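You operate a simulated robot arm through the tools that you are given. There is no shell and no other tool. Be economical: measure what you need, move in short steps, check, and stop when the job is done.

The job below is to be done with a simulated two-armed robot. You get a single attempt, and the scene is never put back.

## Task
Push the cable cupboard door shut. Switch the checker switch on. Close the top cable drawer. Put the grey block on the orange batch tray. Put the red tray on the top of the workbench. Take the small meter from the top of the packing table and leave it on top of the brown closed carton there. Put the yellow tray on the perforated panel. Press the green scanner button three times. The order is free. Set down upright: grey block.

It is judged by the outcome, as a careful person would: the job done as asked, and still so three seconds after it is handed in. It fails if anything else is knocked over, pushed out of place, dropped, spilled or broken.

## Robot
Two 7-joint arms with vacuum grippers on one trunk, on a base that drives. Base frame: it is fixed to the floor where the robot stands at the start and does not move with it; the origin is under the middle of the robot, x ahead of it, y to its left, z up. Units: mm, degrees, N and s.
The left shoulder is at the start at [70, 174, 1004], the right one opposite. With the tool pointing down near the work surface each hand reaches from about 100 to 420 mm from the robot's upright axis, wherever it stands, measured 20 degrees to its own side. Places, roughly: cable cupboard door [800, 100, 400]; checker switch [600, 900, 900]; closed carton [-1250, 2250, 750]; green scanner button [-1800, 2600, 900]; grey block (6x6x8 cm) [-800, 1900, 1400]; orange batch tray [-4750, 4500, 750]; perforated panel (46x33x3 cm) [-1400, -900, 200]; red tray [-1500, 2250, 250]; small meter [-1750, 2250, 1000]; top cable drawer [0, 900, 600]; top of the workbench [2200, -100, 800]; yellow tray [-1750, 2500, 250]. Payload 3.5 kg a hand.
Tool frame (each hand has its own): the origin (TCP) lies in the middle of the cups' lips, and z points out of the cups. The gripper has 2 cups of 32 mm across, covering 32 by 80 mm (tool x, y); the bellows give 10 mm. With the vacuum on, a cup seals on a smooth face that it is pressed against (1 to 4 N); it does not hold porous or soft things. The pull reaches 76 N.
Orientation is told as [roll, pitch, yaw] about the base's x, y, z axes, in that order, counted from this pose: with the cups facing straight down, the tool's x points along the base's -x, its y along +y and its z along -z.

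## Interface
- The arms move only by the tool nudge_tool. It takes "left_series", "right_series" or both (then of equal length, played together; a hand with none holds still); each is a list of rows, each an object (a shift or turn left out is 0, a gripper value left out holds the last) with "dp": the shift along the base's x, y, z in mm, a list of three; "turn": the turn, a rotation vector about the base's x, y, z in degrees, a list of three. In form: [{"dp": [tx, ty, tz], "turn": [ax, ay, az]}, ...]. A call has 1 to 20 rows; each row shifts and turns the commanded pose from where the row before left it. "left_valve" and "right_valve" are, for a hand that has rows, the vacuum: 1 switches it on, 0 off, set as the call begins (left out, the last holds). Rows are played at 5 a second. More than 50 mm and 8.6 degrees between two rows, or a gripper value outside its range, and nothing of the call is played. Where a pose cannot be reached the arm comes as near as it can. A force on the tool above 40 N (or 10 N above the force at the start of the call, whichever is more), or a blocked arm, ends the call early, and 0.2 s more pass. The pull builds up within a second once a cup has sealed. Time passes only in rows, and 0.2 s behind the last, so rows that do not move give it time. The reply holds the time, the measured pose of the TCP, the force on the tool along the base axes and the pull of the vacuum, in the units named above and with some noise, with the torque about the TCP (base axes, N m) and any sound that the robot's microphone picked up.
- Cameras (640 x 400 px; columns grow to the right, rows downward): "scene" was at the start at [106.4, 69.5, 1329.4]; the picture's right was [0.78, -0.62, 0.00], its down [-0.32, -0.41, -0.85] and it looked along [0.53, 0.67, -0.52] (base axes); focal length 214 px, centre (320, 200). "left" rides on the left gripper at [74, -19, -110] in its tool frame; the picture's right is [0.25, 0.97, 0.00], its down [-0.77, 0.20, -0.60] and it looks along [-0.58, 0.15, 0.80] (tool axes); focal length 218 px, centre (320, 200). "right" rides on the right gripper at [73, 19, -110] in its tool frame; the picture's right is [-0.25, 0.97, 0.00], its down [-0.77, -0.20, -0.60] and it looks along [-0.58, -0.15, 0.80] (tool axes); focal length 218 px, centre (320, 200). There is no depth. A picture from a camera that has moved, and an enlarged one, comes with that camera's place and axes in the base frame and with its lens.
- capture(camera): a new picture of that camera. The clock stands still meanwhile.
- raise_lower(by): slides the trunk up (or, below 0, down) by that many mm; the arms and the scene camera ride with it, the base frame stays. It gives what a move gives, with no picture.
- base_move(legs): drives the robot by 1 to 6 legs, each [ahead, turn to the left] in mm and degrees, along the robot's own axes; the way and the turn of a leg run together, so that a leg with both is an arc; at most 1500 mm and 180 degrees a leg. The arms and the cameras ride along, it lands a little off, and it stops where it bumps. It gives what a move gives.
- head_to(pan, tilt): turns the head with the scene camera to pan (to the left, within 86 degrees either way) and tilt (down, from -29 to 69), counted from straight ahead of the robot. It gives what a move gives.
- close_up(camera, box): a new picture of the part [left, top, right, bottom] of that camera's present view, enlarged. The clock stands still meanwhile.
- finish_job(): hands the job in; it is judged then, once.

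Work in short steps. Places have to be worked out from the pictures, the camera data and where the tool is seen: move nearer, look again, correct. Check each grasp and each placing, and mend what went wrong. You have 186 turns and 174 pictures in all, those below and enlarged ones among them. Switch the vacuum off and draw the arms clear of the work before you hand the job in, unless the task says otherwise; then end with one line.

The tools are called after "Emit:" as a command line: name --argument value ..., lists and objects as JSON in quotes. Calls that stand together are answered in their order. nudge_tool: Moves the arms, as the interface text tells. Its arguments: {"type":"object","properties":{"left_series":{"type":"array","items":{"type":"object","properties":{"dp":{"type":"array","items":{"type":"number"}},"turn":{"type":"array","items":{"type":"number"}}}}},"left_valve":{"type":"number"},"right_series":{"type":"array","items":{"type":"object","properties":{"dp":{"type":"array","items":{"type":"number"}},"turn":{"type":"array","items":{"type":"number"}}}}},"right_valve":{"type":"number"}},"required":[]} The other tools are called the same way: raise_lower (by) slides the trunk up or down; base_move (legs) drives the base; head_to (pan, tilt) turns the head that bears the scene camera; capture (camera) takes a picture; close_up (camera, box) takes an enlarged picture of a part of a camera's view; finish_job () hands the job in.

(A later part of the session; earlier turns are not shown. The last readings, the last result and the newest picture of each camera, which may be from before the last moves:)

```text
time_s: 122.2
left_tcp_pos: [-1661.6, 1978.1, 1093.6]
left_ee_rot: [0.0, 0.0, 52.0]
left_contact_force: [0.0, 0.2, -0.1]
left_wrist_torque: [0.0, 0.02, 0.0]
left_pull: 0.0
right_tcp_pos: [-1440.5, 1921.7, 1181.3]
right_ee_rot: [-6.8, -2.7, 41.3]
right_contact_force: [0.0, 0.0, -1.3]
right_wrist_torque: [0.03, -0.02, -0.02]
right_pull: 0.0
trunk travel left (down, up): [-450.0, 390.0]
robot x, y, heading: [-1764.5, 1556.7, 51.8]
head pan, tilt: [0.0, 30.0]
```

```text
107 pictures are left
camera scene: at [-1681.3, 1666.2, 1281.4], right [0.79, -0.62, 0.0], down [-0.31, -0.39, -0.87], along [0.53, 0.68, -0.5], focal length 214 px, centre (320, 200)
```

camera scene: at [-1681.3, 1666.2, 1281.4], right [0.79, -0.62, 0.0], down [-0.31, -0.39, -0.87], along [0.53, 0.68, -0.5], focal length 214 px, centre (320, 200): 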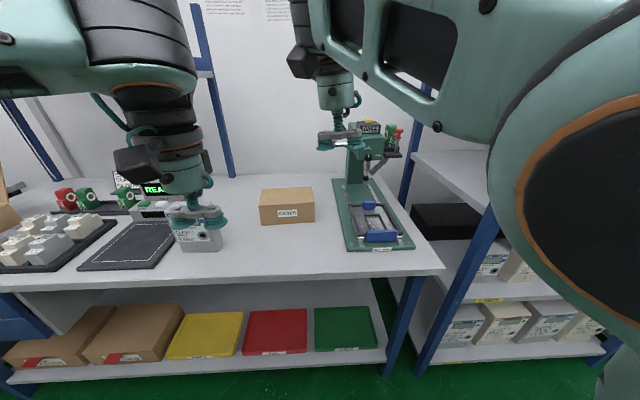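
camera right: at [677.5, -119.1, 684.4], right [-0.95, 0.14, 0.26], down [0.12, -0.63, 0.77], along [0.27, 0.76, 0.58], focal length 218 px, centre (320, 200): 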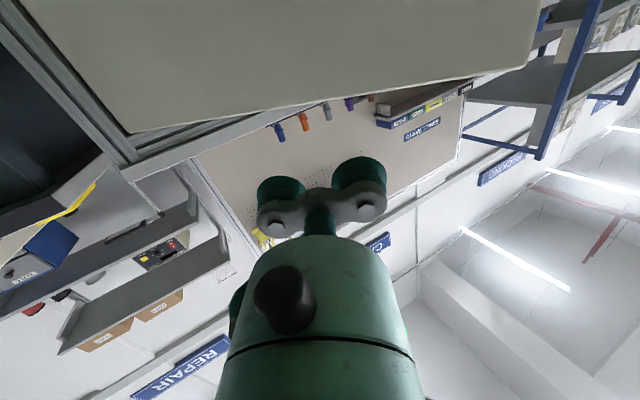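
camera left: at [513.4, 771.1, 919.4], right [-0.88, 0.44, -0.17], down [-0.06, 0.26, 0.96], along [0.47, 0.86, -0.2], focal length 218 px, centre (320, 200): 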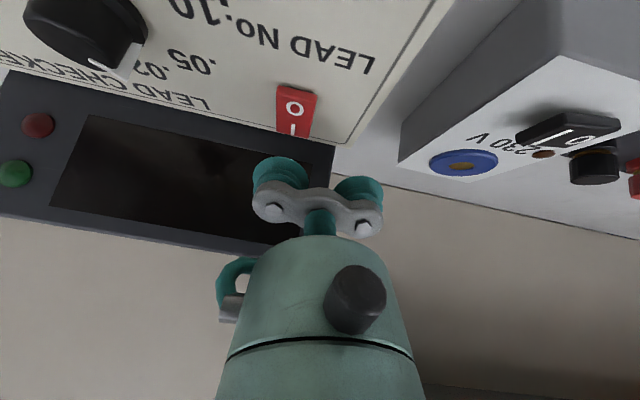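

The packing table is in view: carton, meter, scanner with "READY", and below yellow, red, green trays. I withdraw both hands somewhat and look again for details.

Emit:
nudge_tool --left_series '[{"dp": [-30, -10, 35]}, {"dp": [-40, 0, 30]}, {"dp": [-45, 15, 10]}, {"dp": [-40, 25, 10]}, {"dp": [-40, 25, 0]}]' --right_series '[{"dp": [20, -20, 30]}, {"dp": [25, -20, 30]}, {"dp": [35, -25, 20]}, {"dp": [35, -25, 0]}, {"dp": [35, -25, 0]}]'

Emit:
capture --camera "scene"

Emit:
close_up --camera "scene" --box '[40, 140, 280, 290]'

```text
time_s: 122.6
left_tcp_pos: [-1666.5, 1974.0, 1101.1]
left_ee_rot: [0.0, 0.0, 52.1]
left_contact_force: [-0.6, 0.3, 0.2]
left_wrist_torque: [0.01, 0.04, -0.02]
left_pull: 0.0
left hand out of reach, approached as far as the arm can: row 1
right_tcp_pos: [-1426.4, 1907.2, 1200.0]
right_ee_rot: [-7.0, -3.2, 40.9]
right_contact_force: [-3.4, 7.4, -4.0]
right_wrist_torque: [-0.79, -0.89, -0.83]
right_pull: 0.0
trunk travel left (down, up): [-450.0, 390.0]
robot x, y, heading: [-1764.3, 1560.1, 52.2]
head pan, tilt: [0.0, 30.0]
stopped in row 1 (right hand): the force on the tool passed its limit at 87 N (the readings are from after the stop); the commanded pose is now the measured one
```

```text
106 pictures are left
camera scene: at [-1680.7, 1664.8, 1281.5], right [0.79, -0.62, 0.0], down [-0.31, -0.39, -0.87], along [0.53, 0.68, -0.5], focal length 214 px, centre (320, 200)
```

scene: 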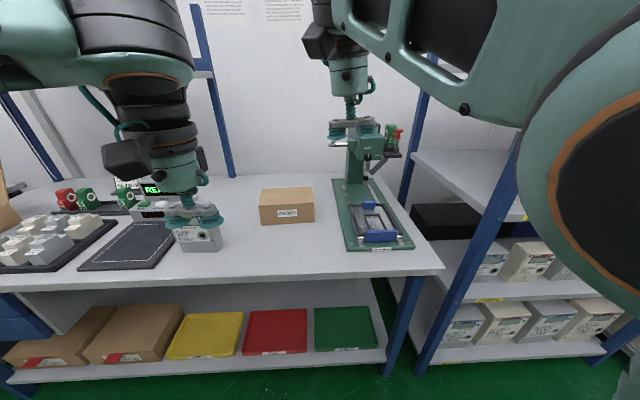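

```text
2.67 times, centred on (160, 215) of scene
camera zoom: at [-1680.7, 1664.8, 1281.5], right [0.79, -0.62, 0.0], down [-0.31, -0.39, -0.87], along [0.53, 0.68, -0.5], focal length 572 px, centre (747, 160)
```

zoom: 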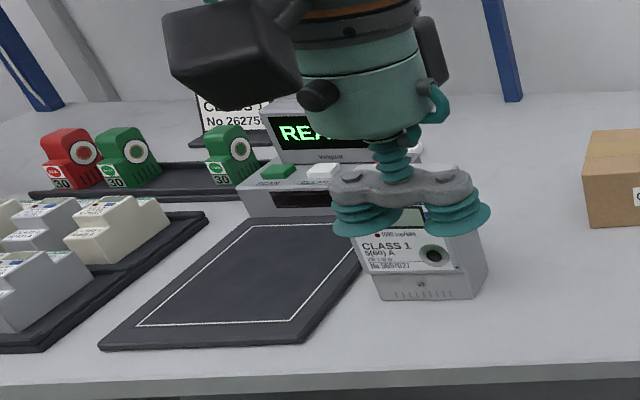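

The right hand met a 87 N force for unclear reasons (perhaps the arm against itself). I return it to its former pose and check the readings.

Emit:
nudge_tool --right_series '[{"dp": [-7, 7, -10]}, {"dp": [-7, 7, -9]}, {"dp": [0, 0, 0]}]'

Emit:
capture --camera "right"

```text
time_s: 123.4
left_tcp_pos: [-1667.7, 1974.7, 1099.9]
left_ee_rot: [-0.2, 0.1, 52.0]
left_contact_force: [-0.5, 0.3, -0.6]
left_wrist_torque: [-0.01, -0.01, 0.0]
left_pull: 0.1
right_tcp_pos: [-1440.8, 1922.5, 1179.5]
right_ee_rot: [-7.1, -3.2, 40.9]
right_contact_force: [0.2, 0.7, -0.3]
right_wrist_torque: [0.0, -0.04, -0.03]
right_pull: 0.0
trunk travel left (down, up): [-450.0, 390.0]
robot x, y, heading: [-1768.6, 1556.7, 52.0]
head pan, tilt: [0.0, 30.0]
```

```text
104 pictures are left
camera right: at [-1522.3, 1895.1, 1283.1], right [-0.43, 0.89, -0.1], down [0.64, 0.39, 0.67], along [0.64, 0.22, -0.74], focal length 218 px, centre (320, 200)
```

right: 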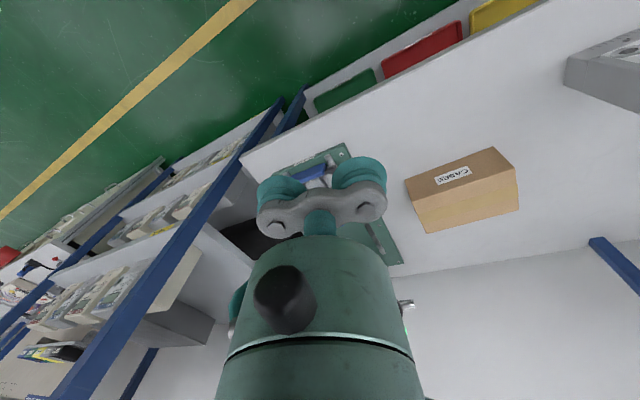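

No lasting contact. I swing the left hand to the left, clear of the view, and look at meter and scanner.

Emit:
nudge_tool --left_series '[{"dp": [-30, 30, 10]}, {"dp": [-36, 30, 10]}, {"dp": [-36, 30, 10]}, {"dp": [-36, 30, 0]}, {"dp": [-36, 30, 0]}, {"dp": [-36, 30, 0]}]'

Emit:
close_up --camera "scene" --box '[60, 140, 340, 290]'

Emit:
capture --camera "left"

```text
time_s: 124.8
left_tcp_pos: [-1845.3, 2178.4, 1101.1]
left_ee_rot: [-0.2, 0.0, 51.9]
left_contact_force: [0.3, 0.0, -0.2]
left_wrist_torque: [0.01, -0.03, -0.02]
left_pull: 0.1
left hand out of reach, approached as far as the arm can: row 1, 2, 3
right_tcp_pos: [-1440.6, 1924.2, 1180.2]
right_ee_rot: [-7.0, -3.2, 41.0]
right_contact_force: [-0.8, -0.1, 0.3]
right_wrist_torque: [-0.03, 0.01, 0.03]
right_pull: 0.0
trunk travel left (down, up): [-450.0, 390.0]
robot x, y, heading: [-1770.7, 1559.3, 51.9]
head pan, tilt: [0.0, 30.0]
```

```text
2.29 times, centred on (200, 215) of scene
camera zoom: at [-1682.4, 1667.4, 1281.3], right [0.79, -0.62, 0.0], down [-0.31, -0.39, -0.87], along [0.53, 0.68, -0.5], focal length 490 px, centre (594, 166)
```

zoom: 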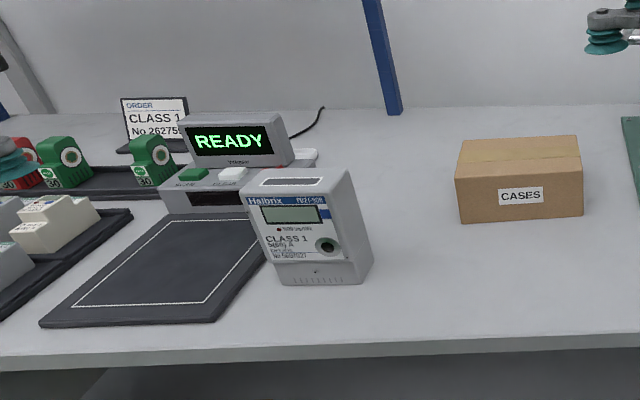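

```text
102 pictures are left
camera left: at [-1874.9, 2110.5, 1210.9], right [-0.92, 0.4, 0.0], down [0.32, 0.73, 0.6], along [0.24, 0.55, -0.8], focal length 218 px, centre (320, 200)
```

left: 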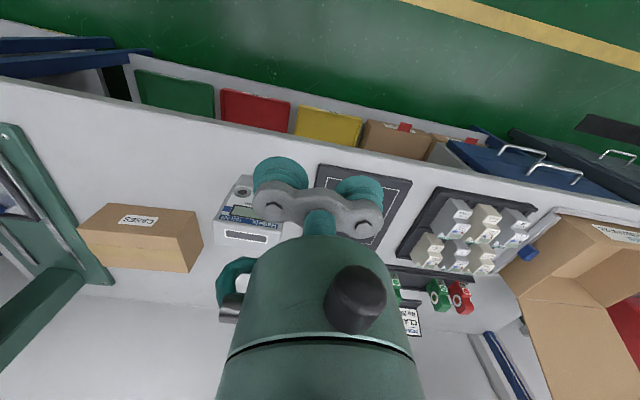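

The meter stands upright on the table, about (-1673,2305), top near z≈944. I zoom on its top face to see where cups can seal.

Emit:
close_up --camera "left" --box '[195, 165, 305, 255]'

Emit:
close_up --camera "scene" --box '[150, 195, 240, 275]'

```text
4.44 times, centred on (250, 210) of left
camera zoom: at [-1874.9, 2110.5, 1210.9], right [-0.92, 0.4, 0.0], down [0.32, 0.73, 0.6], along [0.24, 0.55, -0.8], focal length 970 px, centre (631, 156)
```

zoom: 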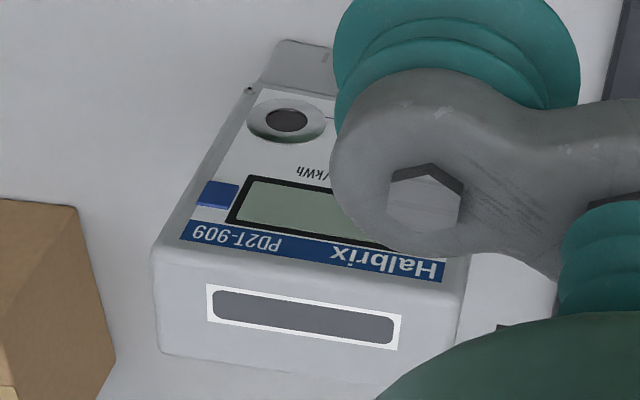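

```text
5.00 times, centred on (195, 235) of scene
camera zoom: at [-1682.4, 1667.4, 1281.3], right [0.79, -0.62, 0.0], down [-0.31, -0.39, -0.87], along [0.53, 0.68, -0.5], focal length 1072 px, centre (945, 25)
```

zoom: 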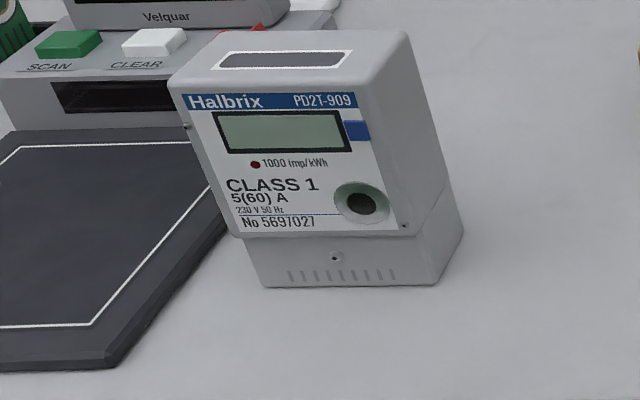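

The meter's top centre triangulates to (-1664,2299,964), the carton's top centre to about (-1335,2312,881). I drive 190 mm closer.

Emit:
base_move --legs '[[190, 0]]'

Emit:
nudge_tool --left_series '[{"dp": [20, -10, -10]}, {"dp": [22, -10, -20]}, {"dp": [22, -10, -20]}]'

Emit:
capture --camera "left"

```text
time_s: 126.4
left_tcp_pos: [-1728.2, 2326.8, 1098.9]
left_ee_rot: [-0.1, 0.0, 52.0]
left_contact_force: [0.4, -0.3, 0.2]
left_wrist_torque: [-0.02, 0.0, 0.02]
left_pull: 0.1
right_tcp_pos: [-1324.9, 2071.2, 1178.7]
right_ee_rot: [-6.9, -3.1, 41.0]
right_contact_force: [-0.5, -0.7, 0.1]
right_wrist_torque: [0.02, -0.02, -0.01]
right_pull: 0.1
trunk travel left (down, up): [-450.0, 390.0]
robot x, y, heading: [-1652.9, 1704.6, 52.0]
head pan, tilt: [0.0, 30.0]
```

```text
time_s: 127.2
left_tcp_pos: [-1666.4, 2297.2, 1050.8]
left_ee_rot: [0.0, 0.0, 52.1]
left_contact_force: [0.9, 0.7, 0.2]
left_wrist_torque: [0.01, -0.01, -0.04]
left_pull: 0.1
right_tcp_pos: [-1325.9, 2070.9, 1180.7]
right_ee_rot: [-7.0, -3.3, 41.0]
right_contact_force: [-0.1, 0.2, 1.2]
right_wrist_torque: [0.04, 0.0, 0.01]
right_pull: 0.1
trunk travel left (down, up): [-450.0, 390.0]
robot x, y, heading: [-1650.9, 1700.3, 51.8]
head pan, tilt: [0.0, 30.0]
```

```text
99 pictures are left
camera left: at [-1694.7, 2226.4, 1161.6], right [-0.92, 0.4, 0.0], down [0.31, 0.73, 0.6], along [0.24, 0.56, -0.8], focal length 218 px, centre (320, 200)
```

left: 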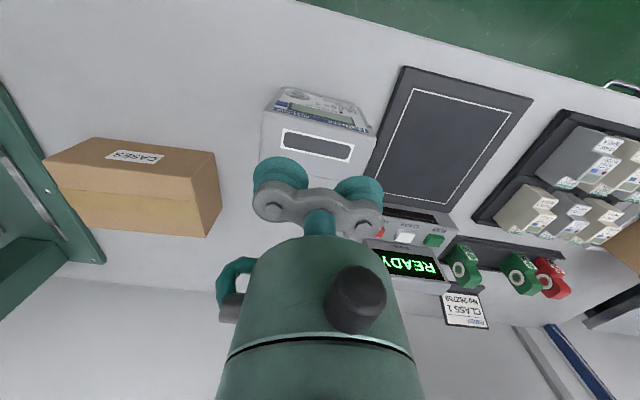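

The tool is nearly over the meter's top (−1661,2302). I lower with vacuum on in fine last steps.

Emit:
nudge_tool --left_series '[{"dp": [3, 3, -40]}, {"dp": [2, 2, -30]}, {"dp": [0, 0, -10]}, {"dp": [0, 0, -4]}, {"dp": [0, 0, -3]}, {"dp": [0, 0, -3]}]' --left_valve 1

```text
time_s: 128.6
left_tcp_pos: [-1660.6, 2302.2, 960.8]
left_ee_rot: [-0.1, 0.1, 52.1]
left_contact_force: [-0.5, 0.6, -0.4]
left_wrist_torque: [-0.07, 0.03, -0.02]
left_pull: 75.5
right_tcp_pos: [-1324.9, 2071.0, 1180.2]
right_ee_rot: [-7.0, -3.2, 41.0]
right_contact_force: [0.5, -0.1, 0.3]
right_wrist_torque: [-0.04, -0.01, -0.01]
right_pull: 0.0
trunk travel left (down, up): [-450.0, 390.0]
robot x, y, heading: [-1651.4, 1706.4, 52.0]
head pan, tilt: [0.0, 30.0]
```

Sealed (75.5 N). I lift the meter, and move the right hand to the right out of the way in small steps.

Emit:
nudge_tool --left_series '[{"dp": [0, 0, 20]}, {"dp": [0, 0, 30]}, {"dp": [0, 0, 35]}, {"dp": [0, 0, 35]}]'

Emit:
nudge_tool --right_series '[{"dp": [12, -9, -8]}, {"dp": [16, -12, -8]}, {"dp": [24, -19, -8]}, {"dp": [24, -19, 0]}, {"dp": [24, -19, 0]}]'

Emit:
capture --camera "scene"

```text
time_s: 129.6
left_tcp_pos: [-1658.6, 2300.4, 1082.7]
left_ee_rot: [0.0, 0.0, 52.0]
left_contact_force: [0.7, -0.3, -3.5]
left_wrist_torque: [-0.05, 0.05, 0.0]
left_pull: 75.7
right_tcp_pos: [-1323.3, 2069.7, 1180.1]
right_ee_rot: [-6.9, -3.2, 40.9]
right_contact_force: [-0.3, 0.4, -0.3]
right_wrist_torque: [0.02, 0.01, 0.01]
right_pull: 0.1
trunk travel left (down, up): [-450.0, 390.0]
robot x, y, heading: [-1652.3, 1706.1, 51.9]
head pan, tilt: [0.0, 30.0]
```

```text
time_s: 130.8
left_tcp_pos: [-1658.9, 2302.5, 1083.6]
left_ee_rot: [-0.2, 0.1, 52.0]
left_contact_force: [-0.4, 0.5, -3.8]
left_wrist_torque: [-0.04, 0.03, -0.03]
left_pull: 75.5
right_tcp_pos: [-1225.3, 1992.7, 1155.9]
right_ee_rot: [-7.0, -3.2, 41.0]
right_contact_force: [-1.0, -0.2, -0.1]
right_wrist_torque: [-0.01, 0.03, 0.01]
right_pull: 0.0
trunk travel left (down, up): [-450.0, 390.0]
robot x, y, heading: [-1656.1, 1704.0, 51.7]
head pan, tilt: [0.0, 30.0]
```

```text
98 pictures are left
camera scene: at [-1565.2, 1814.3, 1281.3], right [0.79, -0.62, 0.0], down [-0.31, -0.39, -0.87], along [0.53, 0.68, -0.5], focal length 214 px, centre (320, 200)
```

scene: 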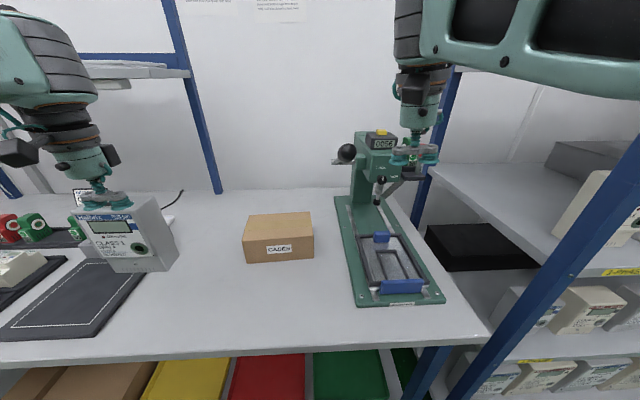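

The meter hangs well (3.7 N). I carry it over the carton's centre at (-1338,2312).

Emit:
nudge_tool --left_series '[{"dp": [40, 1.2, 0]}, {"dp": [40, 1.2, 0]}, {"dp": [40, 1.2, 0]}, {"dp": [40, 1.2, 0]}, {"dp": [40, 1.2, 0]}, {"dp": [40, 1.2, 0]}, {"dp": [40, 1.2, 0]}, {"dp": [41, 1.2, 0]}, {"dp": [0, 0, -15]}, {"dp": [0, 0, -15]}]'

Emit:
capture --camera "scene"

```text
time_s: 132.5
left_tcp_pos: [-1349.7, 2316.2, 1081.5]
left_ee_rot: [0.0, -1.2, 51.3]
left_contact_force: [18.3, 6.9, -45.7]
left_wrist_torque: [1.98, 0.35, 0.9]
left_pull: 75.3
right_tcp_pos: [-1224.2, 1995.0, 1154.7]
right_ee_rot: [-7.0, -3.1, 41.1]
right_contact_force: [-0.7, -0.9, -0.6]
right_wrist_torque: [-0.03, -0.02, 0.03]
right_pull: 0.0
trunk travel left (down, up): [-450.0, 390.0]
robot x, y, heading: [-1649.9, 1702.7, 51.9]
head pan, tilt: [0.0, 30.0]
stopped in row 8 (left hand): the force on the tool passed its limit at 224 N (the readings are from after the stop); the commanded pose is now the measured one
```

```text
97 pictures are left
camera scene: at [-1563.8, 1815.3, 1281.1], right [0.79, -0.62, 0.0], down [-0.31, -0.39, -0.87], along [0.53, 0.68, -0.5], focal length 214 px, centre (320, 200)
```

scene: 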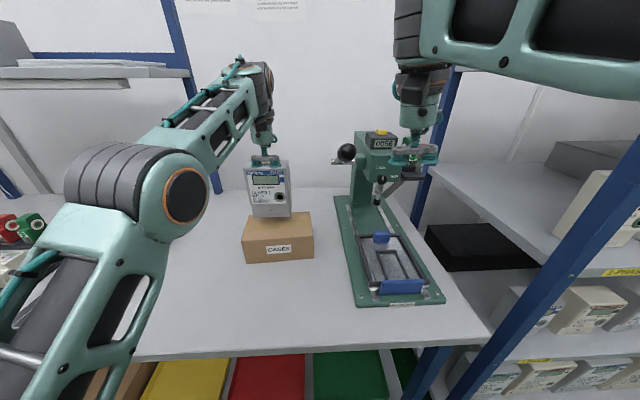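

A force spike, probably from the arm's swift reconfiguration; the meter still hangs right above the carton. I let it rest and read.

Emit:
nudge_tool --left_series '[{"dp": [0, 0, 0]}, {"dp": [0, 0, 0]}, {"dp": [0, 0, 0]}]'

Emit:
close_up --camera "scene" --box '[220, 120, 350, 280]'

```text
time_s: 133.0
left_tcp_pos: [-1350.3, 2315.5, 1081.4]
left_ee_rot: [0.0, -1.2, 51.4]
left_contact_force: [10.6, 5.6, -31.3]
left_wrist_torque: [1.24, 0.11, 0.56]
left_pull: 75.3
right_tcp_pos: [-1225.7, 1993.8, 1156.6]
right_ee_rot: [-7.2, -3.3, 41.1]
right_contact_force: [0.6, -1.3, -0.8]
right_wrist_torque: [0.02, 0.03, -0.01]
right_pull: 0.0
trunk travel left (down, up): [-450.0, 390.0]
robot x, y, heading: [-1647.1, 1705.9, 52.1]
head pan, tilt: [0.0, 30.0]
stopped in row 2 (left hand): the force on the tool passed its limit at 61 N (the readings are from after the stop); the commanded pose is now the measured one
```

```text
2.50 times, centred on (285, 200) of scene
camera zoom: at [-1564.8, 1814.7, 1281.2], right [0.79, -0.62, 0.0], down [-0.31, -0.39, -0.87], along [0.53, 0.68, -0.5], focal length 536 px, centre (408, 200)
```

zoom: 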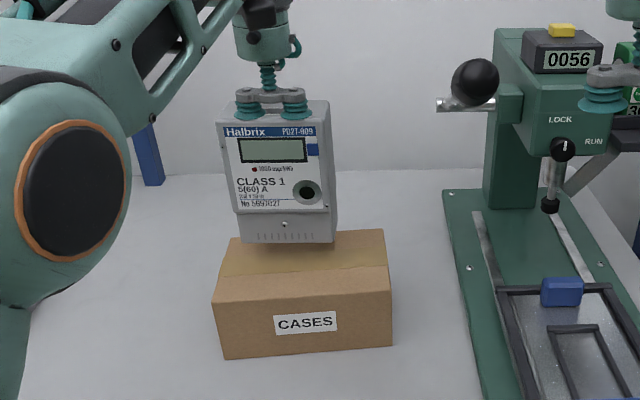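

The hand's camera seems jammed against its own forearm (tool pushed down and forward). Lowering should relieve it; I lower gently.

Emit:
nudge_tool --left_series '[{"dp": [1, 0, -5]}, {"dp": [1, 0, -5]}, {"dp": [1, 0, -5]}, {"dp": [1, 0, -5]}]'

```text
time_s: 134.0
left_tcp_pos: [-1347.0, 2315.5, 1062.7]
left_ee_rot: [-0.1, -1.2, 51.4]
left_contact_force: [-0.4, -0.9, -3.8]
left_wrist_torque: [-0.07, 0.08, -0.04]
left_pull: 75.8
right_tcp_pos: [-1226.0, 1993.3, 1156.2]
right_ee_rot: [-7.1, -3.2, 41.1]
right_contact_force: [-0.3, -0.2, -0.3]
right_wrist_torque: [-0.03, 0.01, 0.01]
right_pull: 0.2
trunk travel left (down, up): [-450.0, 390.0]
robot x, y, heading: [-1650.4, 1705.8, 52.0]
head pan, tilt: [0.0, 30.0]
```

Relieved. I centre over the carton and lower toward contact.

Emit:
nudge_tool --left_series '[{"dp": [5, -2, -8]}, {"dp": [4, -2, -8]}, {"dp": [0, 0, -6], "turn": [-0.7, 0.9, 0]}, {"dp": [0, 0, -4]}]'

Emit:
close_up --camera "scene" --box '[220, 120, 350, 280]'

```text
time_s: 134.9
left_tcp_pos: [-1339.8, 2311.9, 1049.1]
left_ee_rot: [0.2, -1.4, 51.5]
left_contact_force: [-2.0, 0.1, 20.7]
left_wrist_torque: [-0.57, 0.01, -0.17]
left_pull: 75.7
right_tcp_pos: [-1227.3, 1992.1, 1156.3]
right_ee_rot: [-7.0, -3.3, 41.0]
right_contact_force: [0.5, 0.1, -0.3]
right_wrist_torque: [0.0, -0.02, 0.01]
right_pull: 0.0
trunk travel left (down, up): [-450.0, 390.0]
robot x, y, heading: [-1653.1, 1705.3, 52.1]
head pan, tilt: [0.0, 30.0]
stopped in row 4 (left hand): the force on the tool passed its limit at 44 N (the readings are from after the stop); the commanded pose is now the measured one
```

```text
2.50 times, centred on (285, 200) of scene
camera zoom: at [-1566.6, 1812.8, 1281.7], right [0.79, -0.62, 0.0], down [-0.31, -0.39, -0.87], along [0.53, 0.68, -0.5], focal length 536 px, centre (408, 200)
```

zoom: 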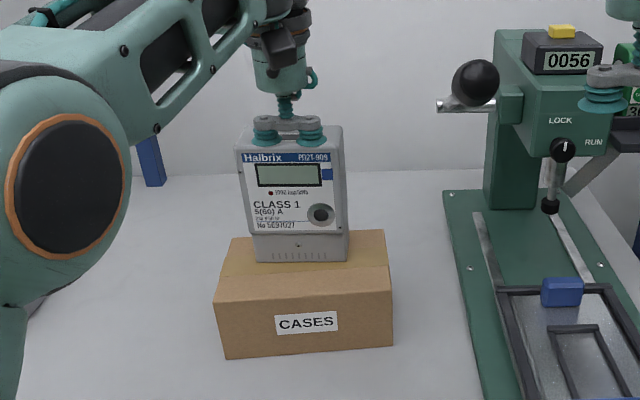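

The meter touches the carton at TCP z≈1050, but it sits about 26 mm too far back. I lift slightly, shift it toward me and set it again.

Emit:
nudge_tool --left_series '[{"dp": [0, 0, 5]}, {"dp": [0, 0, 5]}, {"dp": [-6, -7, 2]}, {"dp": [-5, -7, 0]}, {"dp": [-5, -7, 0]}, {"dp": [0, 0, -4]}, {"dp": [0, 0, -3]}]'

Emit:
close_up --camera "scene" --box '[220, 120, 350, 280]'

```text
time_s: 136.5
left_tcp_pos: [-1353.8, 2290.2, 1051.0]
left_ee_rot: [0.2, -1.0, 51.6]
left_contact_force: [0.2, 0.1, -4.8]
left_wrist_torque: [-0.09, 0.05, -0.04]
left_pull: 75.5
right_tcp_pos: [-1225.7, 1993.5, 1155.6]
right_ee_rot: [-6.9, -3.2, 41.1]
right_contact_force: [-0.3, 0.4, 0.3]
right_wrist_torque: [0.01, 0.05, 0.0]
right_pull: 0.0
trunk travel left (down, up): [-450.0, 390.0]
robot x, y, heading: [-1653.8, 1708.4, 52.0]
head pan, tilt: [0.0, 30.0]
```

```text
2.50 times, centred on (285, 200) of scene
camera zoom: at [-1565.7, 1814.2, 1281.4], right [0.79, -0.62, 0.0], down [-0.31, -0.39, -0.87], along [0.53, 0.68, -0.5], focal length 536 px, centre (408, 200)
```

zoom: 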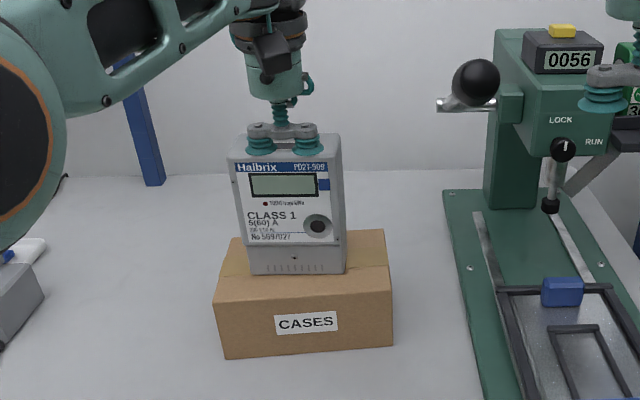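

Well placed now. I lower in 2 mm steps to contact.

Emit:
nudge_tool --left_series '[{"dp": [2, -1.5, -2]}, {"dp": [2, -1.5, -2]}, {"dp": [0, 0, -2]}, {"dp": [0, 0, -1]}]'

```text
time_s: 137.5
left_tcp_pos: [-1353.5, 2288.1, 1048.3]
left_ee_rot: [0.1, -1.4, 51.6]
left_contact_force: [-4.4, 7.8, 31.8]
left_wrist_torque: [0.35, -0.12, 0.03]
left_pull: 75.0
right_tcp_pos: [-1229.0, 1990.9, 1158.2]
right_ee_rot: [-7.0, -3.4, 41.1]
right_contact_force: [-0.8, 1.0, -0.2]
right_wrist_torque: [-0.02, 0.05, 0.02]
right_pull: 0.0
trunk travel left (down, up): [-450.0, 390.0]
robot x, y, heading: [-1655.3, 1705.3, 51.9]
head pan, tilt: [0.0, 30.0]
```

Firmly on the carton. I ease up 2 mm, release the vacuum, wait and lift.

Emit:
nudge_tool --left_series '[{"dp": [0, 0, 1]}, {"dp": [0, 0, 1]}]'

Emit:
nudge_tool --left_series '[{"dp": [0, 0, 0]}, {"dp": [0, 0, 0]}, {"dp": [0, 0, 0]}, {"dp": [0, 0, 0]}, {"dp": [0, 0, 0]}, {"dp": [0, 0, 3]}, {"dp": [0, 0, 4]}, {"dp": [0, 0, 5]}]' --left_valve 0

Emit:
close_up --camera "scene" --box '[220, 120, 350, 280]'

```text
time_s: 138.1
left_tcp_pos: [-1353.0, 2286.7, 1048.1]
left_ee_rot: [0.1, -1.1, 51.6]
left_contact_force: [-5.1, 8.5, 23.3]
left_wrist_torque: [0.33, -0.23, 0.1]
left_pull: 75.0
right_tcp_pos: [-1229.1, 1992.6, 1157.6]
right_ee_rot: [-6.9, -3.4, 41.1]
right_contact_force: [-0.7, -0.4, 0.0]
right_wrist_torque: [0.01, -0.02, -0.02]
right_pull: 0.0
trunk travel left (down, up): [-450.0, 390.0]
robot x, y, heading: [-1654.1, 1702.3, 52.2]
head pan, tilt: [0.0, 30.0]
```

```text
time_s: 139.9
left_tcp_pos: [-1350.9, 2288.5, 1057.6]
left_ee_rot: [0.1, -0.9, 51.6]
left_contact_force: [0.2, -0.2, 1.1]
left_wrist_torque: [-0.01, -0.02, 0.01]
left_pull: 0.0
right_tcp_pos: [-1226.3, 1993.6, 1156.7]
right_ee_rot: [-7.0, -3.3, 41.1]
right_contact_force: [0.3, 0.0, 0.2]
right_wrist_torque: [0.02, 0.0, -0.02]
right_pull: 0.0
trunk travel left (down, up): [-450.0, 390.0]
robot x, y, heading: [-1653.8, 1703.9, 51.8]
head pan, tilt: [0.0, 30.0]
```

```text
2.50 times, centred on (285, 200) of scene
camera zoom: at [-1565.9, 1814.1, 1281.4], right [0.79, -0.62, 0.0], down [-0.31, -0.39, -0.87], along [0.53, 0.68, -0.5], focal length 536 px, centre (408, 200)
```

zoom: 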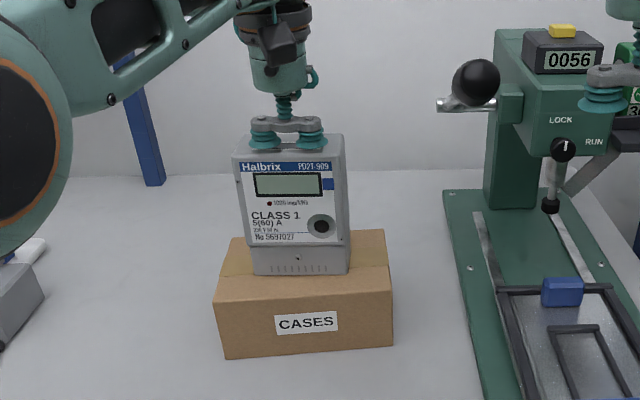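

The meter stands on the carton, released. I lift the left hand and draw it back, then shift the robot ~490 mm left for the scanner button, which triangulates to (-1774,2604,873).

Emit:
nudge_tool --left_series '[{"dp": [0, 0, 6]}, {"dp": [-3, -4, 8]}, {"dp": [-20, -10, 8]}, {"dp": [-30, -15, 10]}, {"dp": [-35, -20, 10]}, {"dp": [-35, -20, 15]}, {"dp": [-35, -20, 15]}, {"dp": [-35, -20, 15]}, {"dp": [-35, -20, 10]}]'

Emit:
base_move --legs '[[-350, 0], [0, 90], [500, 0], [0, -89]]'

Emit:
capture --camera "scene"

```text
time_s: 141.9
left_tcp_pos: [-1566.3, 2170.5, 1153.1]
left_ee_rot: [0.7, 0.9, 51.8]
left_contact_force: [-0.3, 0.1, -0.2]
left_wrist_torque: [0.0, 0.01, 0.02]
left_pull: 0.0
left hand out of reach, approached as far as the arm can: row 7, 9
right_tcp_pos: [-1223.6, 1993.2, 1156.3]
right_ee_rot: [-6.9, -3.2, 41.0]
right_contact_force: [0.3, -0.9, -0.1]
right_wrist_torque: [0.01, 0.03, -0.01]
right_pull: 0.0
trunk travel left (down, up): [-450.0, 390.0]
robot x, y, heading: [-1649.8, 1706.1, 52.1]
head pan, tilt: [0.0, 30.0]
```

```text
time_s: 154.4
left_tcp_pos: [-2185.6, 2198.2, 1151.7]
left_ee_rot: [0.5, 1.0, 51.4]
left_contact_force: [0.1, 0.2, -0.3]
left_wrist_torque: [-0.02, 0.02, -0.04]
left_pull: 0.0
right_tcp_pos: [-1842.0, 2017.5, 1156.7]
right_ee_rot: [-7.1, -3.3, 41.1]
right_contact_force: [0.6, -0.4, -0.9]
right_wrist_torque: [-0.01, 0.0, -0.01]
right_pull: 0.2
trunk travel left (down, up): [-450.0, 390.0]
robot x, y, heading: [-2270.0, 1730.0, 51.9]
head pan, tilt: [0.0, 30.0]
```

```text
92 pictures are left
camera scene: at [-2181.5, 1838.4, 1281.4], right [0.79, -0.62, 0.0], down [-0.31, -0.39, -0.87], along [0.53, 0.68, -0.5], focal length 214 px, centre (320, 200)
```

scene: 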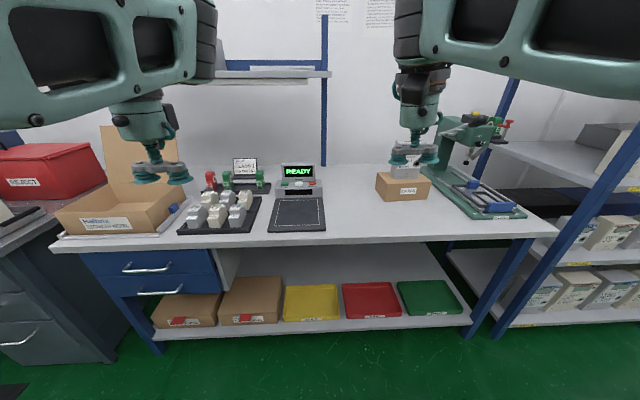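

I drive in 335 mm; the button should then be about 655 mm ahead, 150 mm left.

Emit:
base_move --legs '[[335, 0]]'

Emit:
nudge_tool --left_series '[{"dp": [25, 15, 0]}, {"dp": [30, 15, -10]}, {"dp": [30, 15, -20]}, {"dp": [30, 10, -25]}, {"dp": [30, 10, -25]}, {"dp": [25, 15, -25]}]'

Emit:
capture --camera "left"

Emit:
capture --camera "scene"

```text
time_s: 156.6
left_tcp_pos: [-1976.5, 2459.3, 1151.8]
left_ee_rot: [0.5, 1.0, 51.4]
left_contact_force: [-0.1, 0.1, 0.3]
left_wrist_torque: [-0.02, 0.04, -0.04]
left_pull: 0.1
right_tcp_pos: [-1635.5, 2277.2, 1155.4]
right_ee_rot: [-7.0, -3.2, 40.8]
right_contact_force: [0.3, -0.6, -0.4]
right_wrist_torque: [0.01, 0.02, -0.03]
right_pull: 0.1
trunk travel left (down, up): [-450.0, 390.0]
robot x, y, heading: [-2066.5, 1992.2, 51.9]
head pan, tilt: [0.0, 30.0]
```

```text
time_s: 158.0
left_tcp_pos: [-1806.0, 2541.3, 1045.1]
left_ee_rot: [0.6, 1.1, 51.5]
left_contact_force: [1.0, 0.5, -0.1]
left_wrist_torque: [-0.04, 0.0, -0.01]
left_pull: 0.1
right_tcp_pos: [-1634.0, 2280.1, 1155.4]
right_ee_rot: [-7.0, -3.2, 40.8]
right_contact_force: [-0.4, 0.4, -0.1]
right_wrist_torque: [-0.04, 0.01, -0.02]
right_pull: 0.1
trunk travel left (down, up): [-450.0, 390.0]
robot x, y, heading: [-2060.8, 1987.6, 51.8]
head pan, tilt: [0.0, 30.0]
```

```text
91 pictures are left
camera left: at [-1834.1, 2472.3, 1157.1], right [-0.91, 0.41, 0.01], down [0.33, 0.73, 0.59], along [0.23, 0.55, -0.81], focal length 218 px, centre (320, 200)
```

left: 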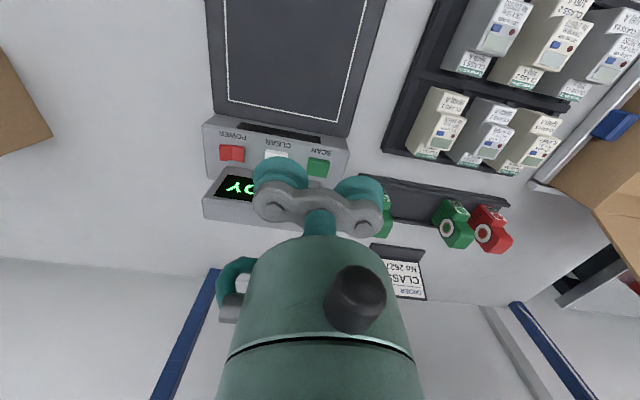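

```text
90 pictures are left
camera scene: at [-1974.7, 2101.8, 1281.2], right [0.79, -0.62, 0.0], down [-0.31, -0.39, -0.87], along [0.54, 0.68, -0.5], focal length 214 px, centre (320, 200)
```

scene: 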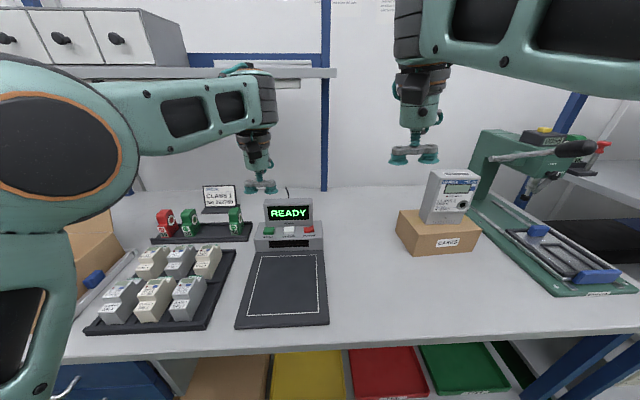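

Buttons are clear: SCAN (green) is at (-1776,2608,873). I tilt the left tool 42° forward as for the rocker and approach above it.

Emit:
nudge_tool --left_series '[{"dp": [4, 10, -20], "turn": [6.6, -5.1, 0]}, {"dp": [4, 15, -20], "turn": [6.6, -5.1, 0]}, {"dp": [4, 20, -20], "turn": [6.6, -5.1, 0]}, {"dp": [4, 25, -20], "turn": [6.6, -5.1, 0]}, {"dp": [3, 21, -25], "turn": [6.6, -5.1, 0]}, {"dp": [0, 0, -20]}, {"dp": [0, 0, -20]}]'

Emit:
capture --camera "left"

Emit:
close_up --camera "scene" --box '[200, 170, 360, 270]'

```text
time_s: 159.6
left_tcp_pos: [-1788.9, 2630.6, 901.9]
left_ee_rot: [1.4, -40.7, 51.1]
left_contact_force: [0.3, -0.4, 0.3]
left_wrist_torque: [-0.01, 0.0, 0.01]
left_pull: 0.2
right_tcp_pos: [-1634.6, 2278.6, 1155.8]
right_ee_rot: [-7.0, -3.2, 40.8]
right_contact_force: [0.2, -0.1, 1.0]
right_wrist_torque: [0.0, 0.06, 0.03]
right_pull: 0.1
trunk travel left (down, up): [-450.0, 390.0]
robot x, y, heading: [-2061.8, 1993.3, 51.7]
head pan, tilt: [0.0, 30.0]
```

```text
89 pictures are left
camera left: at [-1851.0, 2518.1, 937.4], right [-0.88, 0.45, -0.15], down [-0.03, 0.26, 0.96], along [0.47, 0.85, -0.22], focal length 218 px, centre (320, 200)
```

left: 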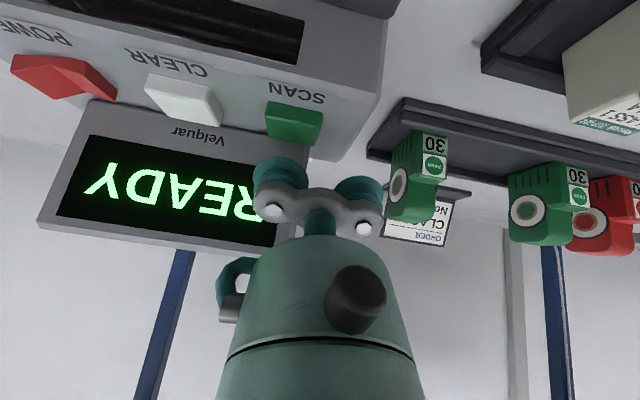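

```text
4.00 times, centred on (280, 220) of scene
camera zoom: at [-1975.4, 2100.9, 1281.3], right [0.79, -0.62, 0.0], down [-0.31, -0.39, -0.87], along [0.54, 0.68, -0.5], focal length 858 px, centre (480, 120)
```

zoom: 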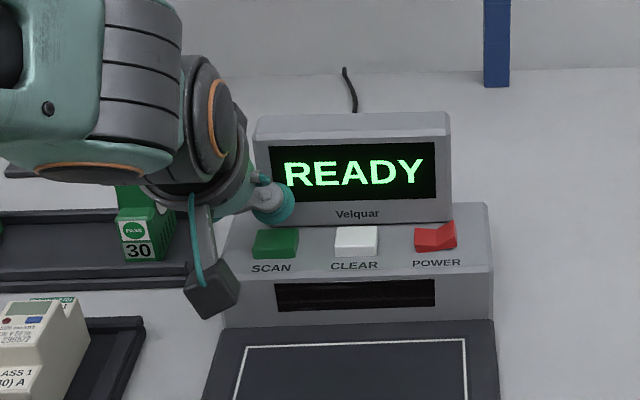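

Aligned over SCAN. I press down in small steps and watch force, sound and display.

Emit:
nudge_tool --left_series '[{"dp": [0, 0, -8]}, {"dp": [0, 0, -5]}, {"dp": [0, 0, -3]}, {"dp": [0, 0, -3]}]'

Emit:
close_up --camera "scene" --box '[220, 180, 340, 255]'

```text
time_s: 160.6
left_tcp_pos: [-1789.4, 2630.8, 883.3]
left_ee_rot: [1.4, -40.6, 51.1]
left_contact_force: [-0.2, -0.2, 0.1]
left_wrist_torque: [0.04, 0.01, 0.02]
left_pull: 0.0
right_tcp_pos: [-1634.6, 2277.8, 1156.0]
right_ee_rot: [-7.0, -3.3, 40.9]
right_contact_force: [-0.8, 0.1, 0.8]
right_wrist_torque: [0.03, -0.01, -0.02]
right_pull: 0.0
trunk travel left (down, up): [-450.0, 390.0]
robot x, y, heading: [-2059.4, 1990.7, 52.0]
head pan, tilt: [0.0, 30.0]
```

```text
5.33 times, centred on (280, 218) of scene
camera zoom: at [-1975.5, 2100.5, 1281.4], right [0.79, -0.62, 0.0], down [-0.31, -0.39, -0.87], along [0.54, 0.68, -0.5], focal length 1144 px, centre (533, 107)
```

zoom: 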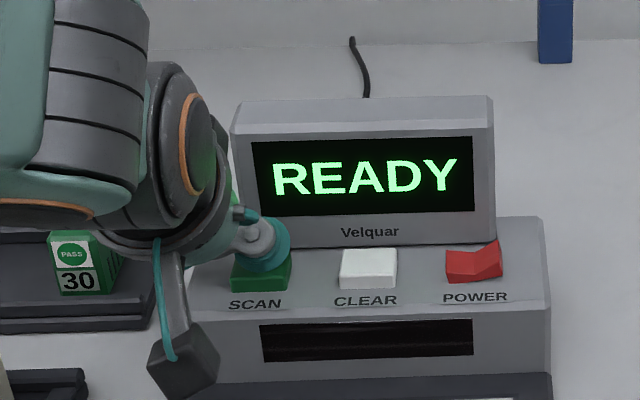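

Just above the key. I press further.

Emit:
nudge_tool --left_series '[{"dp": [0, 0, -3]}, {"dp": [0, 0, -3]}, {"dp": [0, 0, -2]}, {"dp": [0, 0, -2]}]'

Emit:
close_up --camera "scene" --box '[220, 180, 340, 255]'

```text
time_s: 161.6
left_tcp_pos: [-1788.3, 2629.9, 873.6]
left_ee_rot: [1.4, -40.7, 51.1]
left_contact_force: [0.3, 1.4, 1.9]
left_wrist_torque: [-0.03, -0.01, 0.03]
left_pull: 0.0
right_tcp_pos: [-1635.1, 2279.5, 1157.0]
right_ee_rot: [-7.0, -3.3, 40.9]
right_contact_force: [-0.1, 0.5, -0.3]
right_wrist_torque: [0.03, 0.01, -0.02]
right_pull: 0.0
trunk travel left (down, up): [-450.0, 390.0]
robot x, y, heading: [-2063.9, 1994.4, 51.8]
head pan, tilt: [0.0, 30.0]
heard: click
```

```text
5.33 times, centred on (280, 218) of scene
camera zoom: at [-1975.7, 2100.3, 1281.4], right [0.79, -0.62, 0.0], down [-0.31, -0.39, -0.87], along [0.54, 0.68, -0.5], focal length 1144 px, centre (533, 107)
```

zoom: 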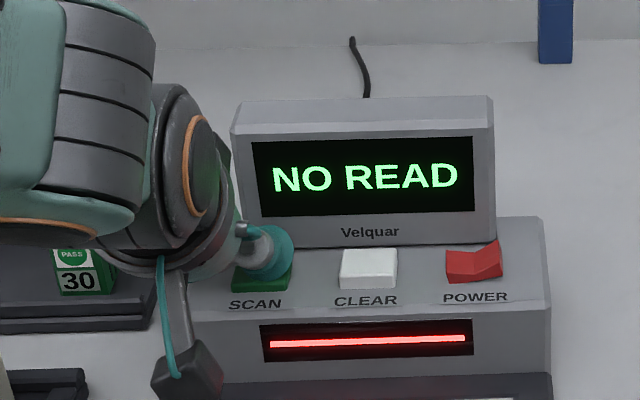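

A click and "NO READ": one press counted. I release, wait, and press the second time with the same stroke.

Emit:
nudge_tool --left_series '[{"dp": [0, 0, 6]}, {"dp": [0, 0, 6]}, {"dp": [0, 0, 0]}, {"dp": [0, 0, 0]}, {"dp": [0, 0, 0]}, {"dp": [0, 0, 0]}, {"dp": [0, 0, 0]}, {"dp": [0, 0, 0]}]'

Emit:
nudge_tool --left_series '[{"dp": [0, 0, -4]}, {"dp": [0, 0, -3]}, {"dp": [0, 0, -3]}, {"dp": [0, 0, -2]}, {"dp": [0, 0, -1]}]'

Emit:
nudge_tool --left_series '[{"dp": [0, 0, 6]}, {"dp": [0, 0, 7]}, {"dp": [0, 0, 0]}, {"dp": [0, 0, 0]}, {"dp": [0, 0, 0]}, {"dp": [0, 0, 0]}, {"dp": [0, 0, 0]}, {"dp": [0, 0, 0]}]'

Emit:
close_up --camera "scene" --box '[220, 180, 340, 255]'

```text
time_s: 163.4
left_tcp_pos: [-1790.1, 2631.1, 885.5]
left_ee_rot: [1.3, -40.6, 51.2]
left_contact_force: [0.1, 0.4, 0.0]
left_wrist_torque: [0.02, 0.03, 0.01]
left_pull: 0.1
right_tcp_pos: [-1634.9, 2278.6, 1156.0]
right_ee_rot: [-7.0, -3.3, 40.8]
right_contact_force: [-0.4, 0.0, 0.4]
right_wrist_torque: [0.02, -0.01, 0.03]
right_pull: 0.1
trunk travel left (down, up): [-450.0, 390.0]
robot x, y, heading: [-2063.3, 1991.4, 51.9]
head pan, tilt: [0.0, 30.0]
```

```text
time_s: 164.6
left_tcp_pos: [-1790.4, 2631.4, 871.3]
left_ee_rot: [1.3, -40.8, 51.2]
left_contact_force: [-0.9, 0.7, 2.5]
left_wrist_torque: [-0.06, -0.02, -0.02]
left_pull: 0.0
right_tcp_pos: [-1636.4, 2278.2, 1156.7]
right_ee_rot: [-7.0, -3.3, 40.9]
right_contact_force: [0.0, 0.6, 0.3]
right_wrist_torque: [0.0, -0.01, 0.01]
right_pull: 0.1
trunk travel left (down, up): [-450.0, 390.0]
robot x, y, heading: [-2062.7, 1989.5, 52.0]
head pan, tilt: [0.0, 30.0]
heard: click
```

```text
time_s: 166.4
left_tcp_pos: [-1788.3, 2630.7, 885.0]
left_ee_rot: [1.3, -40.7, 51.1]
left_contact_force: [-0.7, 0.8, -0.6]
left_wrist_torque: [0.01, 0.02, -0.01]
left_pull: 0.1
right_tcp_pos: [-1635.8, 2278.0, 1157.6]
right_ee_rot: [-6.9, -3.3, 40.9]
right_contact_force: [0.0, -0.2, 0.6]
right_wrist_torque: [-0.01, 0.01, 0.0]
right_pull: 0.1
trunk travel left (down, up): [-450.0, 390.0]
robot x, y, heading: [-2061.2, 1988.8, 51.6]
head pan, tilt: [0.0, 30.0]
```

```text
5.33 times, centred on (280, 218) of scene
camera zoom: at [-1975.6, 2100.5, 1281.4], right [0.79, -0.62, 0.0], down [-0.31, -0.39, -0.87], along [0.54, 0.68, -0.5], focal length 1144 px, centre (533, 107)
```

zoom: 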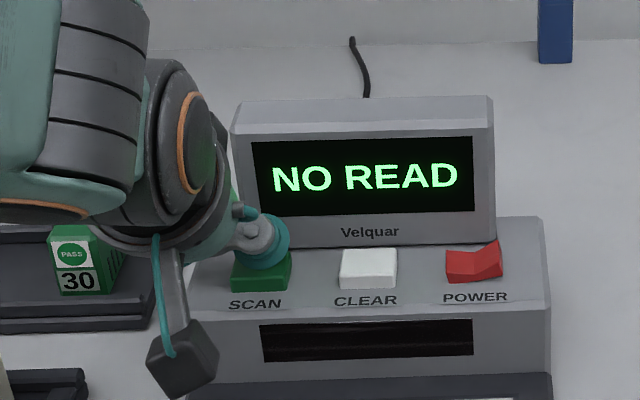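

Second click heard and released. Now the third press, then withdraw upward and untilt.

Emit:
nudge_tool --left_series '[{"dp": [0, 0, -4]}, {"dp": [0, 0, -3]}, {"dp": [0, 0, -3]}, {"dp": [0, 0, -2]}, {"dp": [0, 0, -1]}]'

Emit:
nudge_tool --left_series '[{"dp": [0, 0, 10]}, {"dp": [0, 0, 30]}, {"dp": [-10, -20, 30]}, {"dp": [-15, -20, 30]}, {"dp": [-15, -20, 25], "turn": [-6.6, 5.1, 0]}, {"dp": [-15, -20, 25], "turn": [-6.6, 5.1, 0]}, {"dp": [-15, -20, 25], "turn": [-6.6, 5.1, 0]}, {"dp": [-15, -20, 25], "turn": [-6.6, 5.1, 0]}, {"dp": [-15, -20, 25], "turn": [-6.3, 4.9, 0]}, {"dp": [-20, -30, 0]}]'

Emit:
capture --camera "scene"

```text
time_s: 167.6
left_tcp_pos: [-1788.5, 2630.8, 872.0]
left_ee_rot: [1.4, -40.6, 51.1]
left_contact_force: [-0.7, 1.7, 2.8]
left_wrist_torque: [-0.06, -0.04, 0.01]
left_pull: 0.1
right_tcp_pos: [-1636.0, 2277.1, 1156.9]
right_ee_rot: [-7.0, -3.3, 40.9]
right_contact_force: [-0.1, -0.7, -0.5]
right_wrist_torque: [0.03, 0.01, 0.0]
right_pull: 0.0
trunk travel left (down, up): [-450.0, 390.0]
robot x, y, heading: [-2062.4, 1992.9, 52.0]
head pan, tilt: [0.0, 30.0]
heard: click
```

```text
time_s: 169.8
left_tcp_pos: [-1907.6, 2461.6, 1099.4]
left_ee_rot: [0.4, 0.6, 51.0]
left_contact_force: [-0.6, -1.2, -0.3]
left_wrist_torque: [-0.01, -0.04, -0.03]
left_pull: 0.0
right_tcp_pos: [-1635.6, 2277.7, 1156.7]
right_ee_rot: [-7.0, -3.2, 40.9]
right_contact_force: [0.2, 0.2, -0.2]
right_wrist_torque: [0.02, -0.02, 0.03]
right_pull: 0.0
trunk travel left (down, up): [-450.0, 390.0]
robot x, y, heading: [-2057.9, 1990.9, 51.8]
head pan, tilt: [0.0, 30.0]
```

```text
84 pictures are left
camera scene: at [-1976.2, 2099.7, 1281.5], right [0.79, -0.62, 0.0], down [-0.31, -0.39, -0.87], along [0.54, 0.68, -0.5], focal length 214 px, centre (320, 200)
```

scene: 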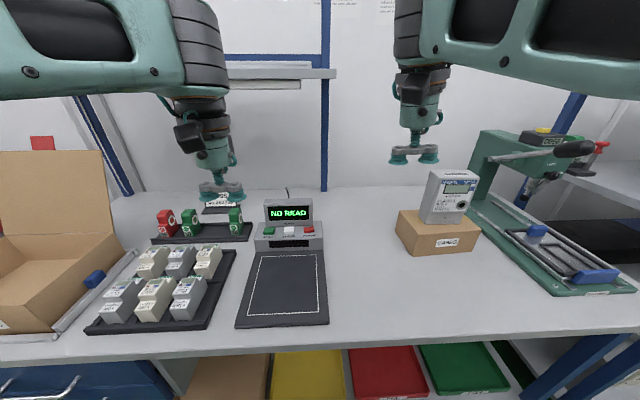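

Three presses done and everything in place. Next the trays: yellow ≈(-1785,2421,250), red ≈(-1530,2236,250) under the table. I back out and centre the robot between them.

Emit:
base_move --legs '[[-465, 0], [0, -90], [117, 0], [0, 91]]'

Emit:
raise_lower --by -400

Emit:
capture --camera "scene"

```text
time_s: 181.1
left_tcp_pos: [-2116.3, 2028.0, 1098.1]
left_ee_rot: [0.6, 0.6, 53.2]
left_contact_force: [0.6, 0.4, 0.2]
left_wrist_torque: [0.02, -0.01, -0.01]
left_pull: 0.1
right_tcp_pos: [-1840.4, 1852.4, 1156.4]
right_ee_rot: [-7.0, -3.2, 42.6]
right_contact_force: [0.2, -0.3, 0.5]
right_wrist_torque: [0.01, 0.0, -0.02]
right_pull: 0.1
trunk travel left (down, up): [-450.0, 390.0]
robot x, y, heading: [-2259.4, 1554.3, 53.7]
head pan, tilt: [0.0, 30.0]
```

```text
time_s: 184.9
left_tcp_pos: [-2117.3, 2028.3, 698.6]
left_ee_rot: [0.6, 0.5, 53.2]
left_contact_force: [-0.2, 0.1, 0.5]
left_wrist_torque: [0.0, 0.03, -0.03]
left_pull: 0.0
right_tcp_pos: [-1839.6, 1852.5, 755.5]
right_ee_rot: [-7.1, -3.4, 42.6]
right_contact_force: [-0.1, -0.6, -0.5]
right_wrist_torque: [0.0, -0.01, -0.03]
right_pull: 0.0
trunk travel left (down, up): [-50.0, 790.0]
robot x, y, heading: [-2255.5, 1548.5, 53.9]
head pan, tilt: [0.0, 30.0]
```

```text
83 pictures are left
camera scene: at [-2174.0, 1664.2, 881.4], right [0.8, -0.59, 0.0], down [-0.3, -0.4, -0.87], along [0.51, 0.7, -0.5], focal length 214 px, centre (320, 200)
```

scene: 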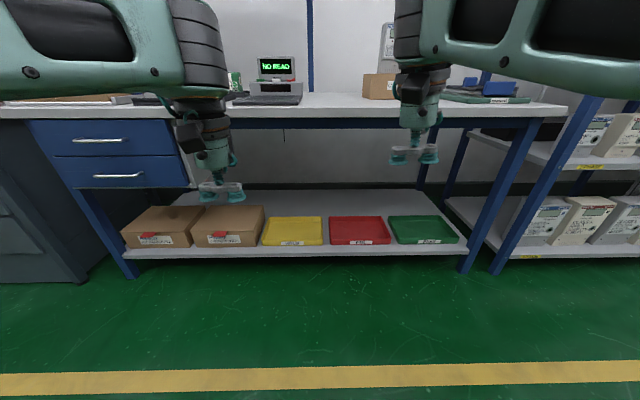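

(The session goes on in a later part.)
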